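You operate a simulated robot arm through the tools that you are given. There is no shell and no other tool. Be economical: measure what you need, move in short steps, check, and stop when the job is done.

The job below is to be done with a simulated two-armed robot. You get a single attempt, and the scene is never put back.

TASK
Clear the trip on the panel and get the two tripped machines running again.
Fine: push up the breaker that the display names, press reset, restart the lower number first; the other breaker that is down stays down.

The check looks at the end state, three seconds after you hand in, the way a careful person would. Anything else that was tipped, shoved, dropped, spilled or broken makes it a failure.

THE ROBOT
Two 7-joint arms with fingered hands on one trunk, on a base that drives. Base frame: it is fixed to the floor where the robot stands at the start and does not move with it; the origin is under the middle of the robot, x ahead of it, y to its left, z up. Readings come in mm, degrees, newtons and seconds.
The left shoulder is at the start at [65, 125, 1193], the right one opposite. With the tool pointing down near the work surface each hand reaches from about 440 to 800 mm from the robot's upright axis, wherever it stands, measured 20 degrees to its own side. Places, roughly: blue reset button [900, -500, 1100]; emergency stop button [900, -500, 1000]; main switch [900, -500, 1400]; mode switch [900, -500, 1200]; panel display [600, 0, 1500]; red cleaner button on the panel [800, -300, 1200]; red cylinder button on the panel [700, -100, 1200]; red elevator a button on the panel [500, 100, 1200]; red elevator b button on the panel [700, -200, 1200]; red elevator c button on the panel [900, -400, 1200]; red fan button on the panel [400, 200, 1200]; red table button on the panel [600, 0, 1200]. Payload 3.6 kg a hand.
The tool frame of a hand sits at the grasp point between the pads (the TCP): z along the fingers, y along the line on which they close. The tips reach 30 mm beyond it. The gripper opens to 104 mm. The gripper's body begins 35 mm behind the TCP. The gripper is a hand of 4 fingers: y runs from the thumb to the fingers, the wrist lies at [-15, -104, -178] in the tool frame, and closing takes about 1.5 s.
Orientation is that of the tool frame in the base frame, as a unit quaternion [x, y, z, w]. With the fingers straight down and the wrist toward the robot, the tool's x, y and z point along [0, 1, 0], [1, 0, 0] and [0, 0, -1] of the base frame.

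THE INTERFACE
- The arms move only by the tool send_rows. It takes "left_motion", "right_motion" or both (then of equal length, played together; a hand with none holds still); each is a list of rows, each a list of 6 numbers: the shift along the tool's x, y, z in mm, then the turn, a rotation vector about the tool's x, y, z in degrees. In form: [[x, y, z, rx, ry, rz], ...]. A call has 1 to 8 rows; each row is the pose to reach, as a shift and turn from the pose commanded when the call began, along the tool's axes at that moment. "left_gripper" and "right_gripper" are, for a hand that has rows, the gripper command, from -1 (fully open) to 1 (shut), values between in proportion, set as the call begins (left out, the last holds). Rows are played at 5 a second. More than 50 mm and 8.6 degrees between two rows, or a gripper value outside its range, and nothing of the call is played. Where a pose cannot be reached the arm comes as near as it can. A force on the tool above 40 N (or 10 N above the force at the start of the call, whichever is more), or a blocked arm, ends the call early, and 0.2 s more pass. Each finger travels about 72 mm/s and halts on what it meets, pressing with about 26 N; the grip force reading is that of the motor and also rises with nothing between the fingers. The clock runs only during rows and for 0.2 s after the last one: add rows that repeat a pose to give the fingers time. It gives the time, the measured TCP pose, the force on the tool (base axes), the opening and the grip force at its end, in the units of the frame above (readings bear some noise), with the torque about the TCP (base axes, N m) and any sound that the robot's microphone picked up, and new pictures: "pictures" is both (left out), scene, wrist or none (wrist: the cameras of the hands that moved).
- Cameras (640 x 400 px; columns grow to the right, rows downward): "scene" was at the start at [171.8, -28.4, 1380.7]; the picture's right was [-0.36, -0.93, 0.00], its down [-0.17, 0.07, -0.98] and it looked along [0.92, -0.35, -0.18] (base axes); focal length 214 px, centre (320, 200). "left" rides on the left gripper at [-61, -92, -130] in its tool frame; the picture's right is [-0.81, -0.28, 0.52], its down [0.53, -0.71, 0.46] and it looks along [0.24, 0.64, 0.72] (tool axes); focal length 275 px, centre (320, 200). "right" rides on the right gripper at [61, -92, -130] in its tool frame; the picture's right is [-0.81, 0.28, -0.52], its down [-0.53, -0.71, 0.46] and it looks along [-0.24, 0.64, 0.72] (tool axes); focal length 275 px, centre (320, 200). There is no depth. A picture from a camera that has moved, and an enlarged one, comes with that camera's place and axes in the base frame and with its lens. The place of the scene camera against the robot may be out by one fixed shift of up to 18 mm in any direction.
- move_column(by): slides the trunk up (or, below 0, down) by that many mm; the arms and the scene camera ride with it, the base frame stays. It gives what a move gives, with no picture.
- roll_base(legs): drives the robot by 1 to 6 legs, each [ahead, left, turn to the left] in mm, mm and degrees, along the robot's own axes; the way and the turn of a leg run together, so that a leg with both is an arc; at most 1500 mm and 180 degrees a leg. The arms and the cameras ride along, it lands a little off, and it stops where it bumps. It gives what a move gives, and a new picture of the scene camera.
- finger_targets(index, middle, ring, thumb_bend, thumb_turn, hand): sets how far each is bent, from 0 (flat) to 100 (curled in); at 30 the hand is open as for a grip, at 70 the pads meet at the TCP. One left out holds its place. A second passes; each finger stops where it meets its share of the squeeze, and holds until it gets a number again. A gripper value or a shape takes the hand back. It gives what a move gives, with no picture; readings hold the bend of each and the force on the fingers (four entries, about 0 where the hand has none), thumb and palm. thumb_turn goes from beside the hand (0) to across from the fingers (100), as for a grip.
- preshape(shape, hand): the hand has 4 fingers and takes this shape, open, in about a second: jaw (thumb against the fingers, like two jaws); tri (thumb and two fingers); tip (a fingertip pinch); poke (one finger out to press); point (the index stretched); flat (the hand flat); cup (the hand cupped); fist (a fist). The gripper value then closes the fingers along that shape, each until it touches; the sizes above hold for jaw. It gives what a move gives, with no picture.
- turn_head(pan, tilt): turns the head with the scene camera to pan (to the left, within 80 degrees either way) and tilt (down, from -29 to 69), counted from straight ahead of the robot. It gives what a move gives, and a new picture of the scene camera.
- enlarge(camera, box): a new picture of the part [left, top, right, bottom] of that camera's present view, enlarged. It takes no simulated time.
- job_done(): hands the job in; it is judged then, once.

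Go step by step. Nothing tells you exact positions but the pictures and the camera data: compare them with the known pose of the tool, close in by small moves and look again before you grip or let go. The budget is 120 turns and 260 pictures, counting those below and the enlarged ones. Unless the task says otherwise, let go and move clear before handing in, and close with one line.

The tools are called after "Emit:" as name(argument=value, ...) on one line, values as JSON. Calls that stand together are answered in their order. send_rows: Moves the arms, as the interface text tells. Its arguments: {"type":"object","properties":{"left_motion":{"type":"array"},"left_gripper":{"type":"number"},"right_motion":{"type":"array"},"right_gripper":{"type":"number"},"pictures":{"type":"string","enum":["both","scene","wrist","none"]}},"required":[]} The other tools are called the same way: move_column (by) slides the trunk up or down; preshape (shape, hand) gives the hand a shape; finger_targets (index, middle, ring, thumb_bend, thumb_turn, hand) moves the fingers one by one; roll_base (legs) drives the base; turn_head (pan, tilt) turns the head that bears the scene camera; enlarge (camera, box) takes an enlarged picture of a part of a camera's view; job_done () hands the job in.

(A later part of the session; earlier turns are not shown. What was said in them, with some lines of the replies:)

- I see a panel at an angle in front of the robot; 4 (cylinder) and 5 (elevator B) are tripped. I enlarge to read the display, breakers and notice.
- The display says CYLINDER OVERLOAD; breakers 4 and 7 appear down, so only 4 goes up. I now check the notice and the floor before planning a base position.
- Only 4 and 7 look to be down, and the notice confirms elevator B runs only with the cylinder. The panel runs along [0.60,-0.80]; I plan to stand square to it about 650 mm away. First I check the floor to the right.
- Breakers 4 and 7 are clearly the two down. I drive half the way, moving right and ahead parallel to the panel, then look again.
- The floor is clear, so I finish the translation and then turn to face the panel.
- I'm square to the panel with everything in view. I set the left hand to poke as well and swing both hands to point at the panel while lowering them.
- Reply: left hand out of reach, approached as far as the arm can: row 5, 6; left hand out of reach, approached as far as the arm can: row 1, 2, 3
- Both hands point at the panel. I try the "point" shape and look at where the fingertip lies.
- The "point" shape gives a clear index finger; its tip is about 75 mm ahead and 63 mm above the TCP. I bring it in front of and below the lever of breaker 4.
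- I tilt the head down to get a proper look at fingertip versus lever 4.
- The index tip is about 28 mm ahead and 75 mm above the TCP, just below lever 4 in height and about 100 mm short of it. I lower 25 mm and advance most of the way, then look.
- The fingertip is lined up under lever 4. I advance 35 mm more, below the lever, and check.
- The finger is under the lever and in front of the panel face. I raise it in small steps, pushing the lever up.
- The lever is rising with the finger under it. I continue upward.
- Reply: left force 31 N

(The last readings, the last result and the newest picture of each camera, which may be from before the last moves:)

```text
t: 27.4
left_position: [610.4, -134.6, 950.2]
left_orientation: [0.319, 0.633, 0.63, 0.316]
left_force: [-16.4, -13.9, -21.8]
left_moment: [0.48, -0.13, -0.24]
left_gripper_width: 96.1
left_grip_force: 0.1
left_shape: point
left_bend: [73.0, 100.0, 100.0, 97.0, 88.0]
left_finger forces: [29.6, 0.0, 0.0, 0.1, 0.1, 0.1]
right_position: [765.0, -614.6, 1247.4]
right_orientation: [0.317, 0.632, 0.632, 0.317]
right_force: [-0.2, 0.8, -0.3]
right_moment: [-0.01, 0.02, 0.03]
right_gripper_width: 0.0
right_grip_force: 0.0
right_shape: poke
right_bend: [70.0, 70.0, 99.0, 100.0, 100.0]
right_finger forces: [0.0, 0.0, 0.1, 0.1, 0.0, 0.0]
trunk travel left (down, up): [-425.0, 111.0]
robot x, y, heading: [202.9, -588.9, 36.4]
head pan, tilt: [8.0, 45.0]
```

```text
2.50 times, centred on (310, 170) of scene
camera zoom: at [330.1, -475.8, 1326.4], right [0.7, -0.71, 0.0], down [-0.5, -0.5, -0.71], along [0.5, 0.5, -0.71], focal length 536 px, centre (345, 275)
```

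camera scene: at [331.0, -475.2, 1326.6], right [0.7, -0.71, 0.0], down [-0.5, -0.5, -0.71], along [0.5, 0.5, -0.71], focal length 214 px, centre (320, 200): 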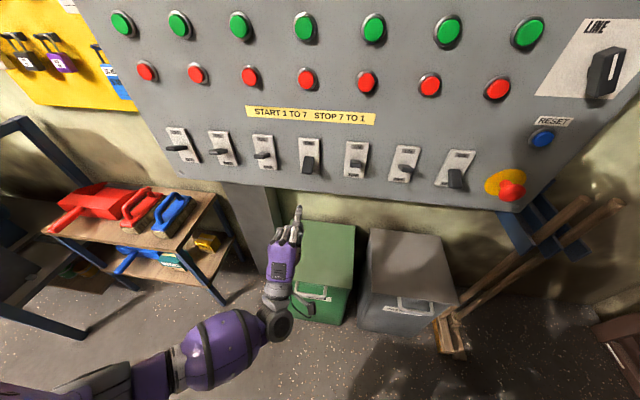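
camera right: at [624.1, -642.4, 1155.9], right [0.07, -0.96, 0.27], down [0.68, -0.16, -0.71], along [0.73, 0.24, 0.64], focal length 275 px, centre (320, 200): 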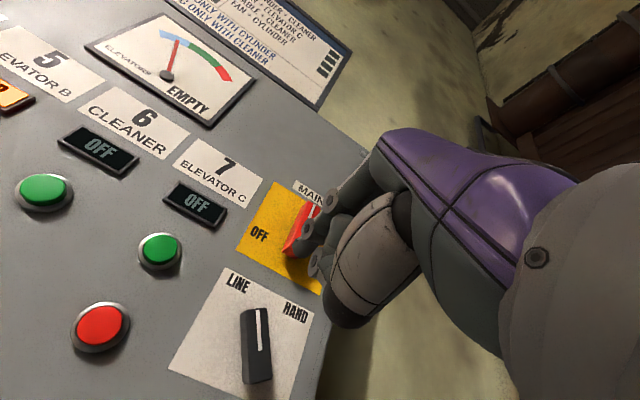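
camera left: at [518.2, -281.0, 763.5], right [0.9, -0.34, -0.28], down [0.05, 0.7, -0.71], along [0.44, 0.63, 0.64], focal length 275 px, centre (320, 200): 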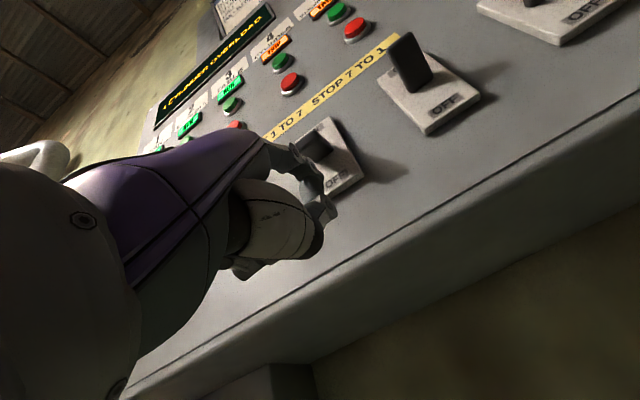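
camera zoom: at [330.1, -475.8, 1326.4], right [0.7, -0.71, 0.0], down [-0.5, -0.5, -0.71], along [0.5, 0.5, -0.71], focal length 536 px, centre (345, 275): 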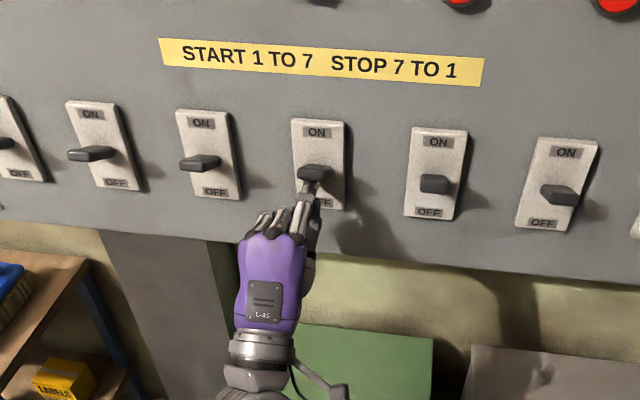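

The finger meets a firm stop and the lever looks like the other raised ones. I drop the finger and back out, then check the lever.

Emit:
send_rows(left_motion=[[0, -20, 0, 0, 0, 0], [0, -45, 0, 0, 0, 0], [0, -60, -30, 0, 0, 0], [0, -60, -75, 0, 0, 0], [0, -60, -120, 0, 0, 0]], pictures="none")

Emit:
turn_head(pan=0, tilt=15)

Emit:
enlarge(camera="scene", box=[200, 220, 480, 395])

```text
t: 28.6
left_position: [515.3, -203.6, 894.6]
left_orientation: [0.316, 0.631, 0.633, 0.318]
left_force: [-0.5, -0.6, 0.2]
left_moment: [0.01, -0.03, 0.0]
left_gripper_width: 96.0
left_grip_force: 0.1
left_shape: point
left_bend: [20.0, 100.0, 100.0, 98.0, 88.0]
left_finger forces: [0.0, 0.0, 0.0, 0.0, 0.0, 0.0]
right_position: [763.6, -615.0, 1248.2]
right_orientation: [0.317, 0.632, 0.632, 0.317]
right_force: [-0.1, -0.8, 0.3]
right_moment: [-0.01, -0.02, 0.01]
right_gripper_width: 0.1
right_grip_force: 0.0
right_shape: poke
right_bend: [70.0, 70.0, 99.0, 100.0, 100.0]
right_finger forces: [0.1, 0.1, 0.0, 0.1, 0.0, 0.0]
trunk travel left (down, up): [-425.0, 111.0]
robot x, y, heading: [202.6, -591.9, 36.8]
head pan, tilt: [8.0, 45.0]
```

```text
t: 29.6
left_position: [517.5, -203.2, 893.1]
left_orientation: [0.318, 0.632, 0.631, 0.318]
left_force: [0.6, -0.9, -0.4]
left_moment: [0.0, 0.0, 0.01]
left_gripper_width: 95.9
left_grip_force: 0.0
left_shape: point
left_bend: [20.0, 100.0, 100.0, 98.0, 88.0]
left_finger forces: [0.1, 0.0, 0.0, 0.1, 0.0, 0.0]
right_position: [766.4, -612.5, 1246.6]
right_orientation: [0.318, 0.631, 0.632, 0.318]
right_force: [0.2, 0.0, 0.0]
right_moment: [-0.02, -0.01, 0.01]
right_gripper_width: 0.0
right_grip_force: 0.1
right_shape: poke
right_bend: [70.0, 70.0, 99.0, 100.0, 100.0]
right_finger forces: [0.0, 0.0, 0.1, 0.1, 0.1, 0.0]
trunk travel left (down, up): [-425.0, 111.0]
robot x, y, heading: [202.7, -590.6, 36.6]
head pan, tilt: [0.0, 15.0]
camera scene: at [348.1, -476.6, 1373.2], right [0.6, -0.8, 0.0], down [-0.21, -0.16, -0.97], along [0.77, 0.58, -0.26], focal length 214 px, centre (320, 200)
```

scene: 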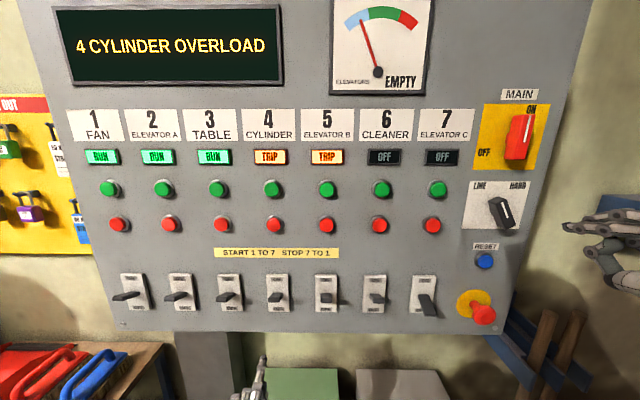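

```text
2.29 times, centred on (340, 308) of scene
camera zoom: at [348.1, -476.6, 1373.2], right [0.6, -0.8, 0.0], down [-0.21, -0.16, -0.97], along [0.77, 0.58, -0.26], focal length 490 px, centre (274, -46)
```

zoom: 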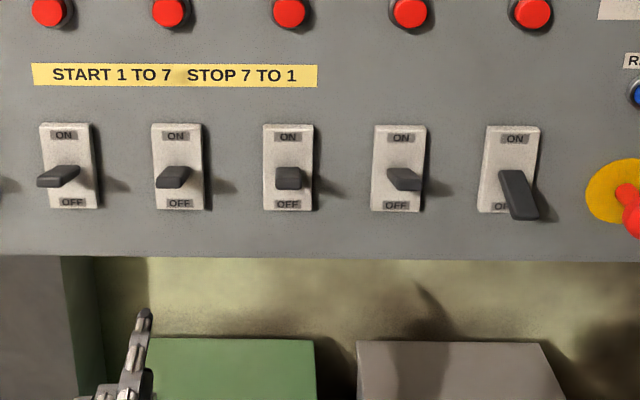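

Breaker 4 is up, 7 is still down. Next the reset: the right hand takes the point shape, pitched 25° down so the hand stays clear of the emergency stop below the button.

Emit:
preshape(hand="right", shape="point")

Emit:
send_rows(right_motion=[[-10, -26, 6, 3.1, 0, 0], [-20, -52, 12, 6.2, 0, 0], [-30, -78, 18, 9.4, 0, 0], [-40, -105, 25, 12.5, 0, 0], [-50, -131, 31, 15.6, 0, 0], [-60, -157, 37, 18.8, 0, 0], [-70, -183, 43, 22, 0, 0], [-77, -209, 50, 25, 0, 0]], pictures="both")

Emit:
enlarge(camera="scene", box=[420, 200, 580, 360])

```text
t: 30.5
left_position: [517.2, -202.9, 893.8]
left_orientation: [0.317, 0.633, 0.632, 0.317]
left_force: [-0.1, -0.6, 0.4]
left_moment: [0.02, -0.03, -0.01]
left_gripper_width: 96.1
left_grip_force: 0.1
left_shape: point
left_bend: [20.0, 100.0, 100.0, 98.0, 88.0]
left_finger forces: [0.1, 0.0, 0.1, 0.0, 0.0, 0.0]
right_position: [765.0, -613.1, 1247.6]
right_orientation: [0.316, 0.632, 0.633, 0.316]
right_force: [-0.2, -0.5, -0.2]
right_moment: [-0.04, -0.02, -0.02]
right_gripper_width: 0.0
right_grip_force: 0.0
right_shape: point
right_bend: [20.0, 100.0, 100.0, 98.0, 88.0]
right_finger forces: [0.0, 0.0, 0.0, 0.1, 0.0, 0.0]
trunk travel left (down, up): [-425.0, 111.0]
robot x, y, heading: [206.4, -589.9, 36.7]
head pan, tilt: [0.0, 15.0]
```

```text
t: 32.3
left_position: [516.8, -203.5, 893.9]
left_orientation: [0.317, 0.632, 0.632, 0.317]
left_force: [0.2, 0.4, 0.0]
left_moment: [-0.01, 0.02, -0.03]
left_gripper_width: 96.0
left_grip_force: 0.0
left_shape: point
left_bend: [20.0, 100.0, 100.0, 98.0, 88.0]
left_finger forces: [0.0, 0.0, 0.0, 0.1, 0.0, 0.0]
right_position: [851.8, -644.5, 1037.9]
right_orientation: [0.379, 0.754, 0.479, 0.241]
right_force: [-0.2, -0.2, -0.2]
right_moment: [0.04, 0.0, 0.0]
right_gripper_width: 0.2
right_grip_force: 0.1
right_shape: point
right_bend: [20.0, 100.0, 100.0, 98.0, 88.0]
right_finger forces: [0.1, 0.1, 0.0, 0.0, 0.0, 0.0]
trunk travel left (down, up): [-425.0, 111.0]
robot x, y, heading: [205.2, -588.4, 36.7]
head pan, tilt: [0.0, 15.0]
camera scene: at [348.3, -476.6, 1373.3], right [0.6, -0.8, 0.0], down [-0.21, -0.15, -0.97], along [0.77, 0.58, -0.26], focal length 214 px, centre (320, 200)
camera right: at [688.5, -689.9, 1010.8], right [0.2, -0.86, 0.47], down [0.41, -0.36, -0.84], along [0.89, 0.36, 0.28], focal length 275 px, centre (320, 200)
```

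scene: 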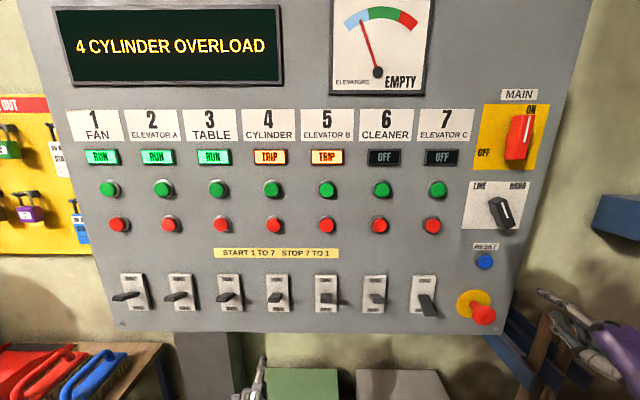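
right: 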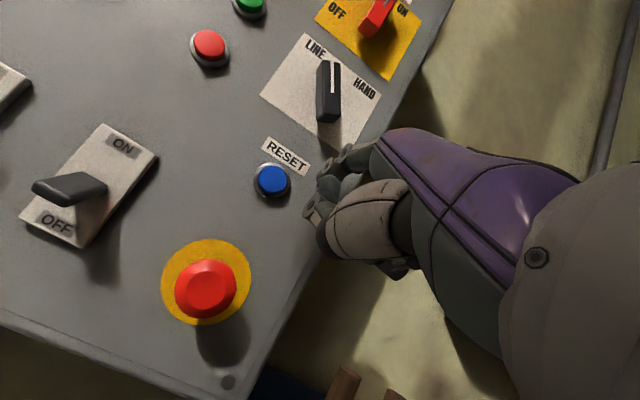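

```text
2.50 times, centred on (500, 280) of scene
camera zoom: at [348.3, -476.6, 1373.3], right [0.6, -0.8, 0.0], down [-0.21, -0.15, -0.97], along [0.77, 0.58, -0.26], focal length 536 px, centre (-130, 0)
```

zoom: 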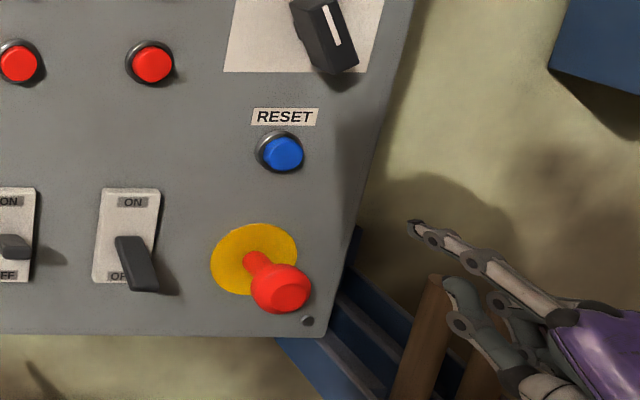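

The tip height matches the reset button; it needs 23 mm to the left and about 100 mm ahead. I advance 75 mm and check.

Emit:
send_rows(right_motion=[[12, 5, 10, 0, 0, 0], [23, 15, 32, 0, 0, 0], [23, 31.7, 68, 0, 0, 0]], pictures="wrist")

Emit:
enlarge(camera="scene", box=[420, 200, 580, 360])

```text
t: 33.1
left_position: [517.3, -203.8, 893.5]
left_orientation: [0.318, 0.633, 0.631, 0.317]
left_force: [0.1, 0.4, 1.0]
left_moment: [0.0, 0.02, 0.0]
left_gripper_width: 96.0
left_grip_force: 0.0
left_shape: point
left_bend: [20.0, 100.0, 100.0, 98.0, 88.0]
left_finger forces: [0.0, 0.0, 0.1, 0.0, 0.0, 0.0]
right_position: [899.3, -581.4, 1037.3]
right_orientation: [0.378, 0.754, 0.48, 0.241]
right_force: [-0.4, -0.4, -0.4]
right_moment: [-0.02, 0.01, -0.03]
right_gripper_width: 0.1
right_grip_force: 0.1
right_shape: point
right_bend: [20.0, 100.0, 100.0, 98.0, 88.0]
right_finger forces: [0.0, 0.0, 0.0, 0.0, 0.0, 0.0]
trunk travel left (down, up): [-425.0, 111.0]
robot x, y, heading: [206.1, -587.9, 36.7]
head pan, tilt: [0.0, 15.0]
camera right: at [735.5, -625.6, 1010.6], right [0.2, -0.86, 0.47], down [0.41, -0.36, -0.84], along [0.89, 0.36, 0.28], focal length 275 px, centre (320, 200)
```

right: 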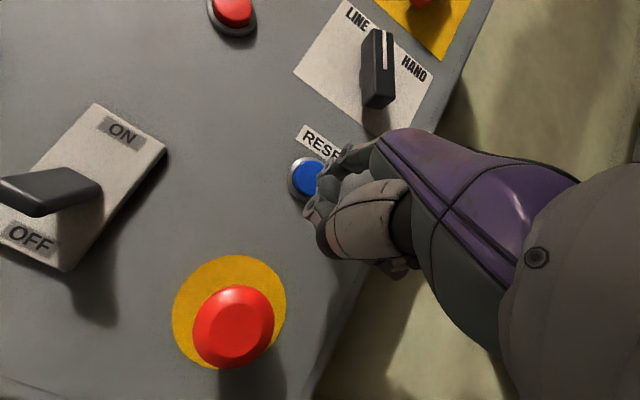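

```text
2.50 times, centred on (500, 280) of scene
camera zoom: at [349.0, -476.1, 1373.2], right [0.6, -0.8, 0.0], down [-0.21, -0.16, -0.97], along [0.77, 0.58, -0.26], focal length 536 px, centre (-130, 0)
```

zoom: 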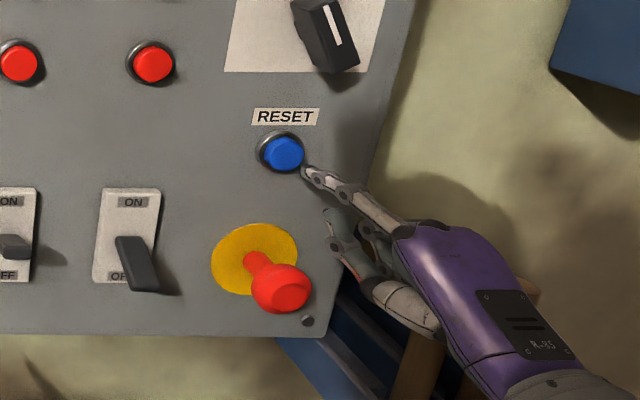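

The tip is on course for the button centre. I press forward gradually.

Emit:
send_rows(right_motion=[[0, 8.5, 18.1, 0, 0, 0], [0, 11.8, 25.4, 0, 0, 0], [0, 14.4, 30.8, 0, 0, 0]], pictures="none")

Emit:
enlarge(camera="scene", box=[420, 200, 580, 360])

```text
t: 33.9
left_position: [513.1, -207.1, 895.3]
left_orientation: [0.316, 0.63, 0.634, 0.318]
left_force: [-0.6, -0.2, -0.8]
left_moment: [-0.01, 0.0, -0.01]
left_gripper_width: 96.0
left_grip_force: 0.1
left_shape: point
left_bend: [20.0, 100.0, 100.0, 98.0, 88.0]
left_finger forces: [0.0, 0.0, 0.1, 0.0, 0.0, 0.0]
right_position: [920.1, -566.3, 1040.5]
right_orientation: [0.378, 0.752, 0.482, 0.242]
right_force: [-31.3, -23.3, 0.3]
right_moment: [1.16, -1.54, 0.48]
right_gripper_width: 96.0
right_grip_force: 0.0
right_shape: point
right_bend: [20.0, 100.0, 100.0, 98.0, 88.0]
right_finger forces: [38.6, 0.0, 0.1, 0.0, 0.1, 0.0]
trunk travel left (down, up): [-425.0, 111.0]
robot x, y, heading: [205.9, -589.1, 36.3]
head pan, tilt: [0.0, 15.0]
heard: click
```

```text
2.50 times, centred on (500, 280) of scene
camera zoom: at [342.4, -480.8, 1374.2], right [0.6, -0.8, 0.0], down [-0.2, -0.15, -0.97], along [0.78, 0.58, -0.25], focal length 536 px, centre (-130, 0)
```

zoom: 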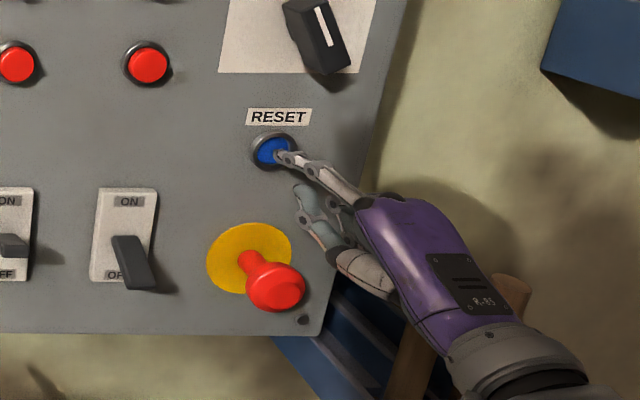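

A click was heard with the reset pressed. I back the right hand straight out and look at the lamps and display.

Emit:
send_rows(right_motion=[[0, -8, -18, 0, 0, 0], [0, -25, -54, 0, 0, 0], [0, -42, -91, 0, 0, 0]], pictures="scene")

```text
t: 34.7
left_position: [516.2, -202.1, 894.4]
left_orientation: [0.316, 0.633, 0.632, 0.317]
left_force: [0.4, -0.3, 0.1]
left_moment: [-0.01, -0.02, 0.01]
left_gripper_width: 96.2
left_grip_force: 0.0
left_shape: point
left_bend: [20.0, 100.0, 100.0, 98.0, 88.0]
left_finger forces: [0.1, 0.0, 0.0, 0.1, 0.1, 0.1]
right_position: [844.1, -621.6, 1040.3]
right_orientation: [0.378, 0.754, 0.48, 0.241]
right_force: [-0.2, -1.1, 0.0]
right_moment: [0.0, 0.01, -0.02]
right_gripper_width: 0.0
right_grip_force: 0.0
right_shape: point
right_bend: [20.0, 100.0, 100.0, 98.0, 88.0]
right_finger forces: [0.0, 0.0, 0.0, 0.0, 0.0, 0.0]
trunk travel left (down, up): [-425.0, 111.0]
robot x, y, heading: [203.5, -589.6, 36.9]
head pan, tilt: [0.0, 15.0]
camera scene: at [347.8, -476.6, 1373.4], right [0.6, -0.8, 0.0], down [-0.21, -0.15, -0.97], along [0.77, 0.58, -0.26], focal length 214 px, centre (320, 200)
```

scene: 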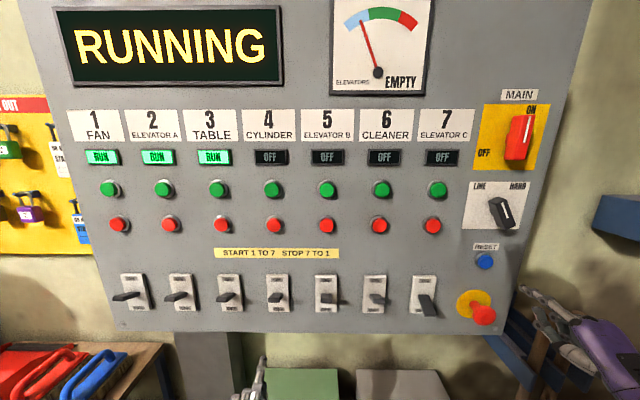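

Reset worked: display reads RUNNING, 4 and 5 are OFF. Now I raise the left hand to green button 4.

Emit:
send_rows(left_motion=[[0, 42, 0, 0, 0, 0], [0, 85, 0, 0, 0, 0], [-1, 128, 0, 0, 0, 0], [-2, 170, 0, 0, 0, 0], [-3, 212, 0, 0, 0, 0], [-4, 255, 0, 0, 0, 0], [-5, 297, 0, 0, 0, 0], [-5, 303, 40, 0, 0, 0]], pictures="none")

Emit:
enlarge(camera="scene", box=[190, 140, 350, 260])

Emit:
enlarge(camera="left", box=[220, 100, 460, 300])

```text
t: 36.5
left_position: [553.6, -185.1, 1196.4]
left_orientation: [0.317, 0.633, 0.631, 0.317]
left_force: [-0.9, 0.4, 0.5]
left_moment: [-0.03, -0.01, 0.01]
left_gripper_width: 95.9
left_grip_force: 0.1
left_shape: point
left_bend: [20.0, 100.0, 100.0, 98.0, 88.0]
left_finger forces: [0.1, 0.1, 0.0, 0.0, 0.0, 0.1]
right_position: [845.5, -622.1, 1038.7]
right_orientation: [0.378, 0.754, 0.48, 0.24]
right_force: [0.2, -0.2, 0.4]
right_moment: [0.01, 0.03, 0.03]
right_gripper_width: 0.0
right_grip_force: 0.0
right_shape: point
right_bend: [20.0, 100.0, 100.0, 98.0, 88.0]
right_finger forces: [0.1, 0.0, 0.0, 0.0, 0.0, 0.1]
trunk travel left (down, up): [-425.0, 111.0]
robot x, y, heading: [204.3, -588.4, 36.6]
head pan, tilt: [0.0, 15.0]
```

```text
3.33 times, centred on (270, 200) of scene
camera zoom: at [349.2, -476.4, 1373.2], right [0.6, -0.8, 0.0], down [-0.21, -0.15, -0.97], along [0.77, 0.58, -0.26], focal length 715 px, centre (487, 200)
```

zoom: 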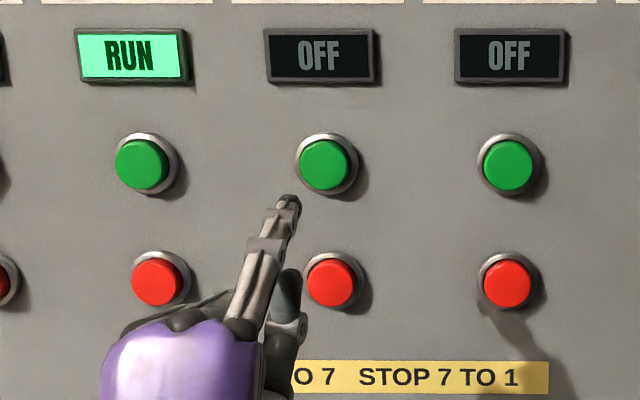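

```text
2.00 times, centred on (340, 200) of left
camera zoom: at [485.7, -312.2, 1104.6], right [0.9, -0.34, -0.28], down [0.05, 0.7, -0.71], along [0.44, 0.63, 0.64], focal length 551 px, centre (280, 200)
```

zoom: 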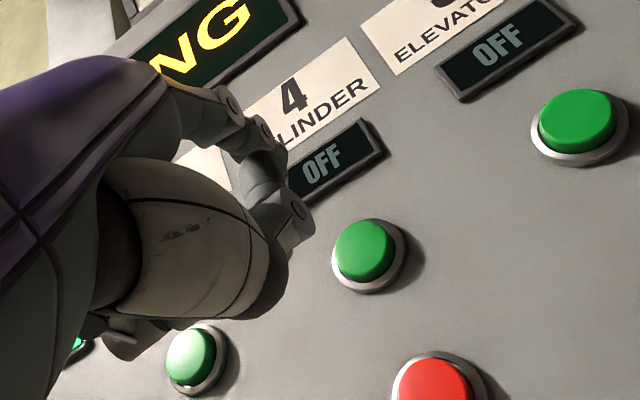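

Extrapolating along the approach direction, the tip lands on green 4. I advance 75 mm and check.

Emit:
send_rows(left_motion=[[0, 0, 40, 0, 0, 0], [0, 0, 75, 0, 0, 0]], pictures="none")

Emit:
enlarge(camera="scene", box=[190, 140, 350, 260])

```text
t: 37.1
left_position: [613.6, -139.1, 1195.7]
left_orientation: [0.317, 0.632, 0.632, 0.317]
left_force: [-0.2, 0.3, -0.1]
left_moment: [0.04, 0.03, 0.01]
left_gripper_width: 96.0
left_grip_force: 0.1
left_shape: point
left_bend: [20.0, 100.0, 100.0, 98.0, 88.0]
left_finger forces: [0.0, 0.0, 0.1, 0.1, 0.1, 0.0]
right_position: [844.3, -621.6, 1040.0]
right_orientation: [0.378, 0.753, 0.481, 0.241]
right_force: [-0.2, -0.1, 0.2]
right_moment: [0.01, 0.02, 0.0]
right_gripper_width: 0.1
right_grip_force: 0.1
right_shape: point
right_bend: [20.0, 100.0, 100.0, 98.0, 88.0]
right_finger forces: [0.0, 0.1, 0.0, 0.1, 0.0, 0.0]
trunk travel left (down, up): [-425.0, 111.0]
robot x, y, heading: [203.6, -587.4, 36.8]
head pan, tilt: [0.0, 15.0]
```

```text
3.33 times, centred on (270, 200) of scene
camera zoom: at [348.2, -476.5, 1373.3], right [0.6, -0.8, 0.0], down [-0.21, -0.15, -0.97], along [0.77, 0.58, -0.26], focal length 715 px, centre (487, 200)
```

zoom: 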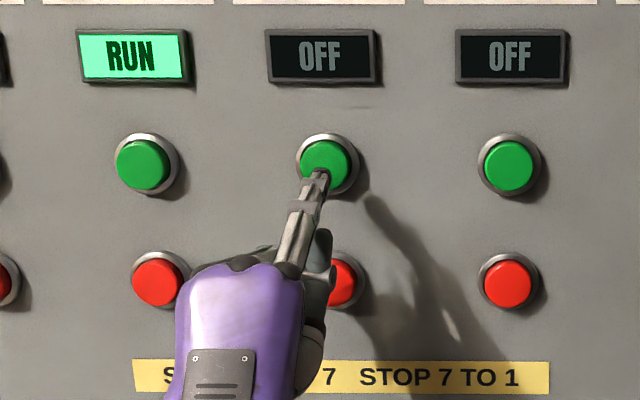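

On target; I press.

Emit:
send_rows(left_motion=[[0, 3, 14, 0, 0, 0], [0, 3, 22, 0, 0, 0], [0, 3, 28, 0, 0, 0]], pictures="none")

Emit:
enlarge(camera="scene", box=[190, 140, 350, 260])

```text
t: 37.9
left_position: [631.0, -125.9, 1200.6]
left_orientation: [0.317, 0.63, 0.633, 0.319]
left_force: [-19.7, -12.3, -7.7]
left_moment: [0.89, -1.12, -0.36]
left_gripper_width: 0.0
left_grip_force: 0.0
left_shape: point
left_bend: [18.0, 100.0, 100.0, 98.0, 88.0]
left_finger forces: [22.8, 0.0, 0.0, 0.1, 0.1, 0.0]
right_position: [841.9, -623.0, 1040.6]
right_orientation: [0.377, 0.754, 0.481, 0.241]
right_force: [0.2, 0.5, -0.1]
right_moment: [0.02, -0.02, -0.02]
right_gripper_width: 0.0
right_grip_force: 0.1
right_shape: point
right_bend: [20.0, 100.0, 100.0, 98.0, 88.0]
right_finger forces: [0.1, 0.1, 0.0, 0.0, 0.0, 0.0]
trunk travel left (down, up): [-425.0, 111.0]
robot x, y, heading: [208.2, -590.3, 36.7]
head pan, tilt: [0.0, 15.0]
heard: click
```

```text
3.33 times, centred on (270, 200) of scene
camera zoom: at [344.8, -478.6, 1373.7], right [0.6, -0.8, 0.0], down [-0.21, -0.15, -0.97], along [0.78, 0.58, -0.26], focal length 715 px, centre (487, 200)
```

zoom: 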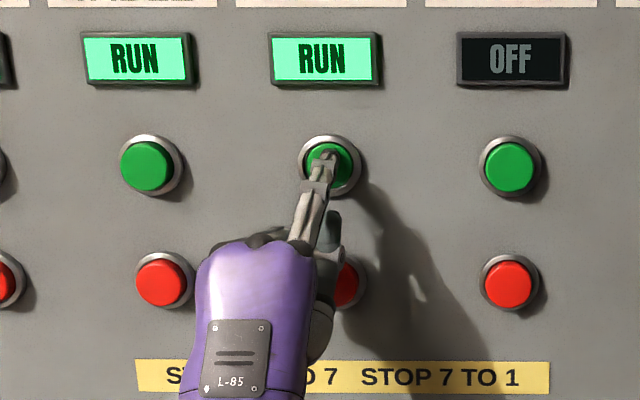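

Cylinder is RUNNING. I back out, shift 121 mm right to green 5 and stop just short of it.

Emit:
send_rows(left_motion=[[0, -2, -40, 0, 0, 0], [0, -2, -75, 0, 0, 0], [-40, -2, -75, 0, 0, 0], [-80, -2, -75, 0, 0, 0], [-121, -2, -70, 0, 0, 0], [-121, -2, -28, 0, 0, 0]], pictures="none")

Emit:
enlarge(camera="scene", box=[240, 140, 400, 260])

```text
t: 39.3
left_position: [684.6, -236.8, 1196.0]
left_orientation: [0.317, 0.632, 0.632, 0.317]
left_force: [0.7, 0.4, -0.4]
left_moment: [-0.01, -0.03, 0.01]
left_gripper_width: 0.0
left_grip_force: 0.0
left_shape: point
left_bend: [20.0, 100.0, 100.0, 98.0, 88.0]
left_finger forces: [0.0, 0.1, 0.0, 0.0, 0.1, 0.0]
right_position: [844.3, -621.2, 1037.5]
right_orientation: [0.378, 0.755, 0.479, 0.24]
right_force: [-1.5, -0.1, -0.4]
right_moment: [-0.01, 0.0, -0.01]
right_gripper_width: 0.0
right_grip_force: 0.0
right_shape: point
right_bend: [20.0, 100.0, 100.0, 98.0, 88.0]
right_finger forces: [0.0, 0.1, 0.0, 0.0, 0.0, 0.0]
trunk travel left (down, up): [-425.0, 111.0]
robot x, y, heading: [204.1, -591.1, 36.7]
head pan, tilt: [0.0, 15.0]
```

```text
3.33 times, centred on (320, 200) of scene
camera zoom: at [348.6, -475.1, 1373.1], right [0.6, -0.8, 0.0], down [-0.21, -0.16, -0.97], along [0.77, 0.58, -0.26], focal length 715 px, centre (320, 200)
```

zoom: 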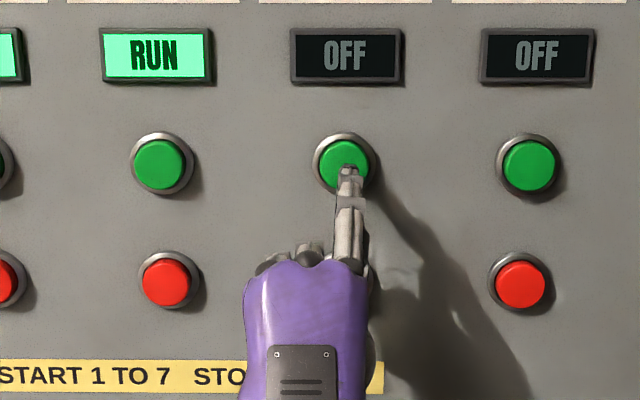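

Aligned with green 5; I press it a few mm left-corrected.

Emit:
send_rows(left_motion=[[3, 2, 12, 0, 0, 0], [3, 2, 20, 0, 0, 0], [3, 2, 27, 0, 0, 0]], pictures="none")

Emit:
enlarge(camera="scene", box=[240, 140, 400, 260])

```text
t: 40.1
left_position: [699.9, -220.7, 1200.3]
left_orientation: [0.316, 0.631, 0.633, 0.318]
left_force: [-19.2, -13.4, -9.3]
left_moment: [0.99, -1.14, -0.41]
left_gripper_width: 0.1
left_grip_force: 0.1
left_shape: point
left_bend: [18.0, 100.0, 100.0, 98.0, 88.0]
left_finger forces: [23.6, 0.0, 0.0, 0.0, 0.1, 0.0]
right_position: [841.1, -623.6, 1040.8]
right_orientation: [0.378, 0.753, 0.481, 0.241]
right_force: [0.6, -0.8, 0.8]
right_moment: [0.02, 0.02, -0.04]
right_gripper_width: 0.1
right_grip_force: 0.1
right_shape: point
right_bend: [20.0, 100.0, 100.0, 98.0, 88.0]
right_finger forces: [0.0, 0.0, 0.0, 0.0, 0.0, 0.0]
trunk travel left (down, up): [-425.0, 111.0]
robot x, y, heading: [204.9, -590.0, 36.6]
head pan, tilt: [0.0, 15.0]
heard: click
```

```text
3.33 times, centred on (320, 200) of scene
camera zoom: at [344.8, -478.7, 1373.7], right [0.6, -0.8, 0.0], down [-0.21, -0.15, -0.97], along [0.78, 0.58, -0.26], focal length 715 px, centre (320, 200)
```

zoom: 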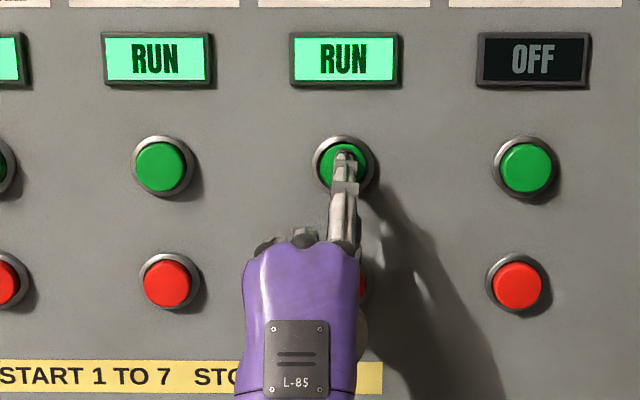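

Both machines are running. I back the hands off and check the whole panel.

Emit:
send_rows(left_motion=[[0, 0, -40, 0, 0, 0], [0, 0, -80, 0, 0, 0], [0, 0, -120, 0, 0, 0], [0, 0, -120, 0, 0, 0], [0, 0, -120, 0, 0, 0]], right_motion=[[0, -8, -18, 0, 0, 0], [0, -16, -36, 0, 0, 0], [0, -20, -45, 0, 0, 0], [0, -20, -45, 0, 0, 0], [0, -20, -45, 0, 0, 0]], pictures="scene")

```text
t: 41.3
left_position: [606.9, -288.2, 1212.1]
left_orientation: [0.314, 0.62, 0.645, 0.317]
left_force: [-0.2, -0.8, 0.0]
left_moment: [0.01, 0.02, -0.02]
left_gripper_width: 0.0
left_grip_force: 0.0
left_shape: point
left_bend: [20.0, 100.0, 100.0, 98.0, 88.0]
left_finger forces: [0.0, 0.0, 0.1, 0.1, 0.1, 0.0]
right_position: [802.7, -652.1, 1040.1]
right_orientation: [0.38, 0.753, 0.479, 0.242]
right_force: [0.3, 0.1, 0.8]
right_moment: [-0.01, 0.0, 0.0]
right_gripper_width: 0.0
right_grip_force: 0.1
right_shape: point
right_bend: [20.0, 100.0, 100.0, 98.0, 88.0]
right_finger forces: [0.0, 0.0, 0.1, 0.0, 0.0, 0.1]
trunk travel left (down, up): [-425.0, 111.0]
robot x, y, heading: [207.9, -589.3, 36.6]
head pan, tilt: [0.0, 15.0]
camera scene: at [347.8, -476.8, 1373.4], right [0.6, -0.8, 0.0], down [-0.21, -0.15, -0.97], along [0.77, 0.58, -0.26], focal length 214 px, centre (320, 200)
```

scene: 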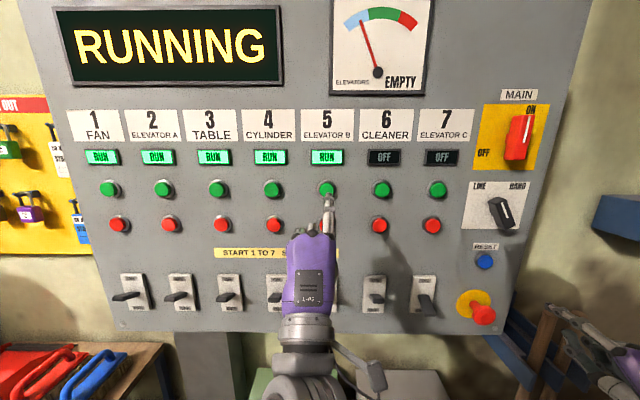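

The display reads RUNNING, machines 1 to 5 show RUN, breaker 7 is still down and both hands are clear of the panel. I hand in.

Emit:
job_done()

```text
The job is handed in.
```

The trip is cleared: I pushed breaker 4 (cylinder) up, pressed reset, and restarted the cylinder and then elevator B; both show RUN. Breaker 7 stays down, and I saw nothing else on the panel or floor disturbed.
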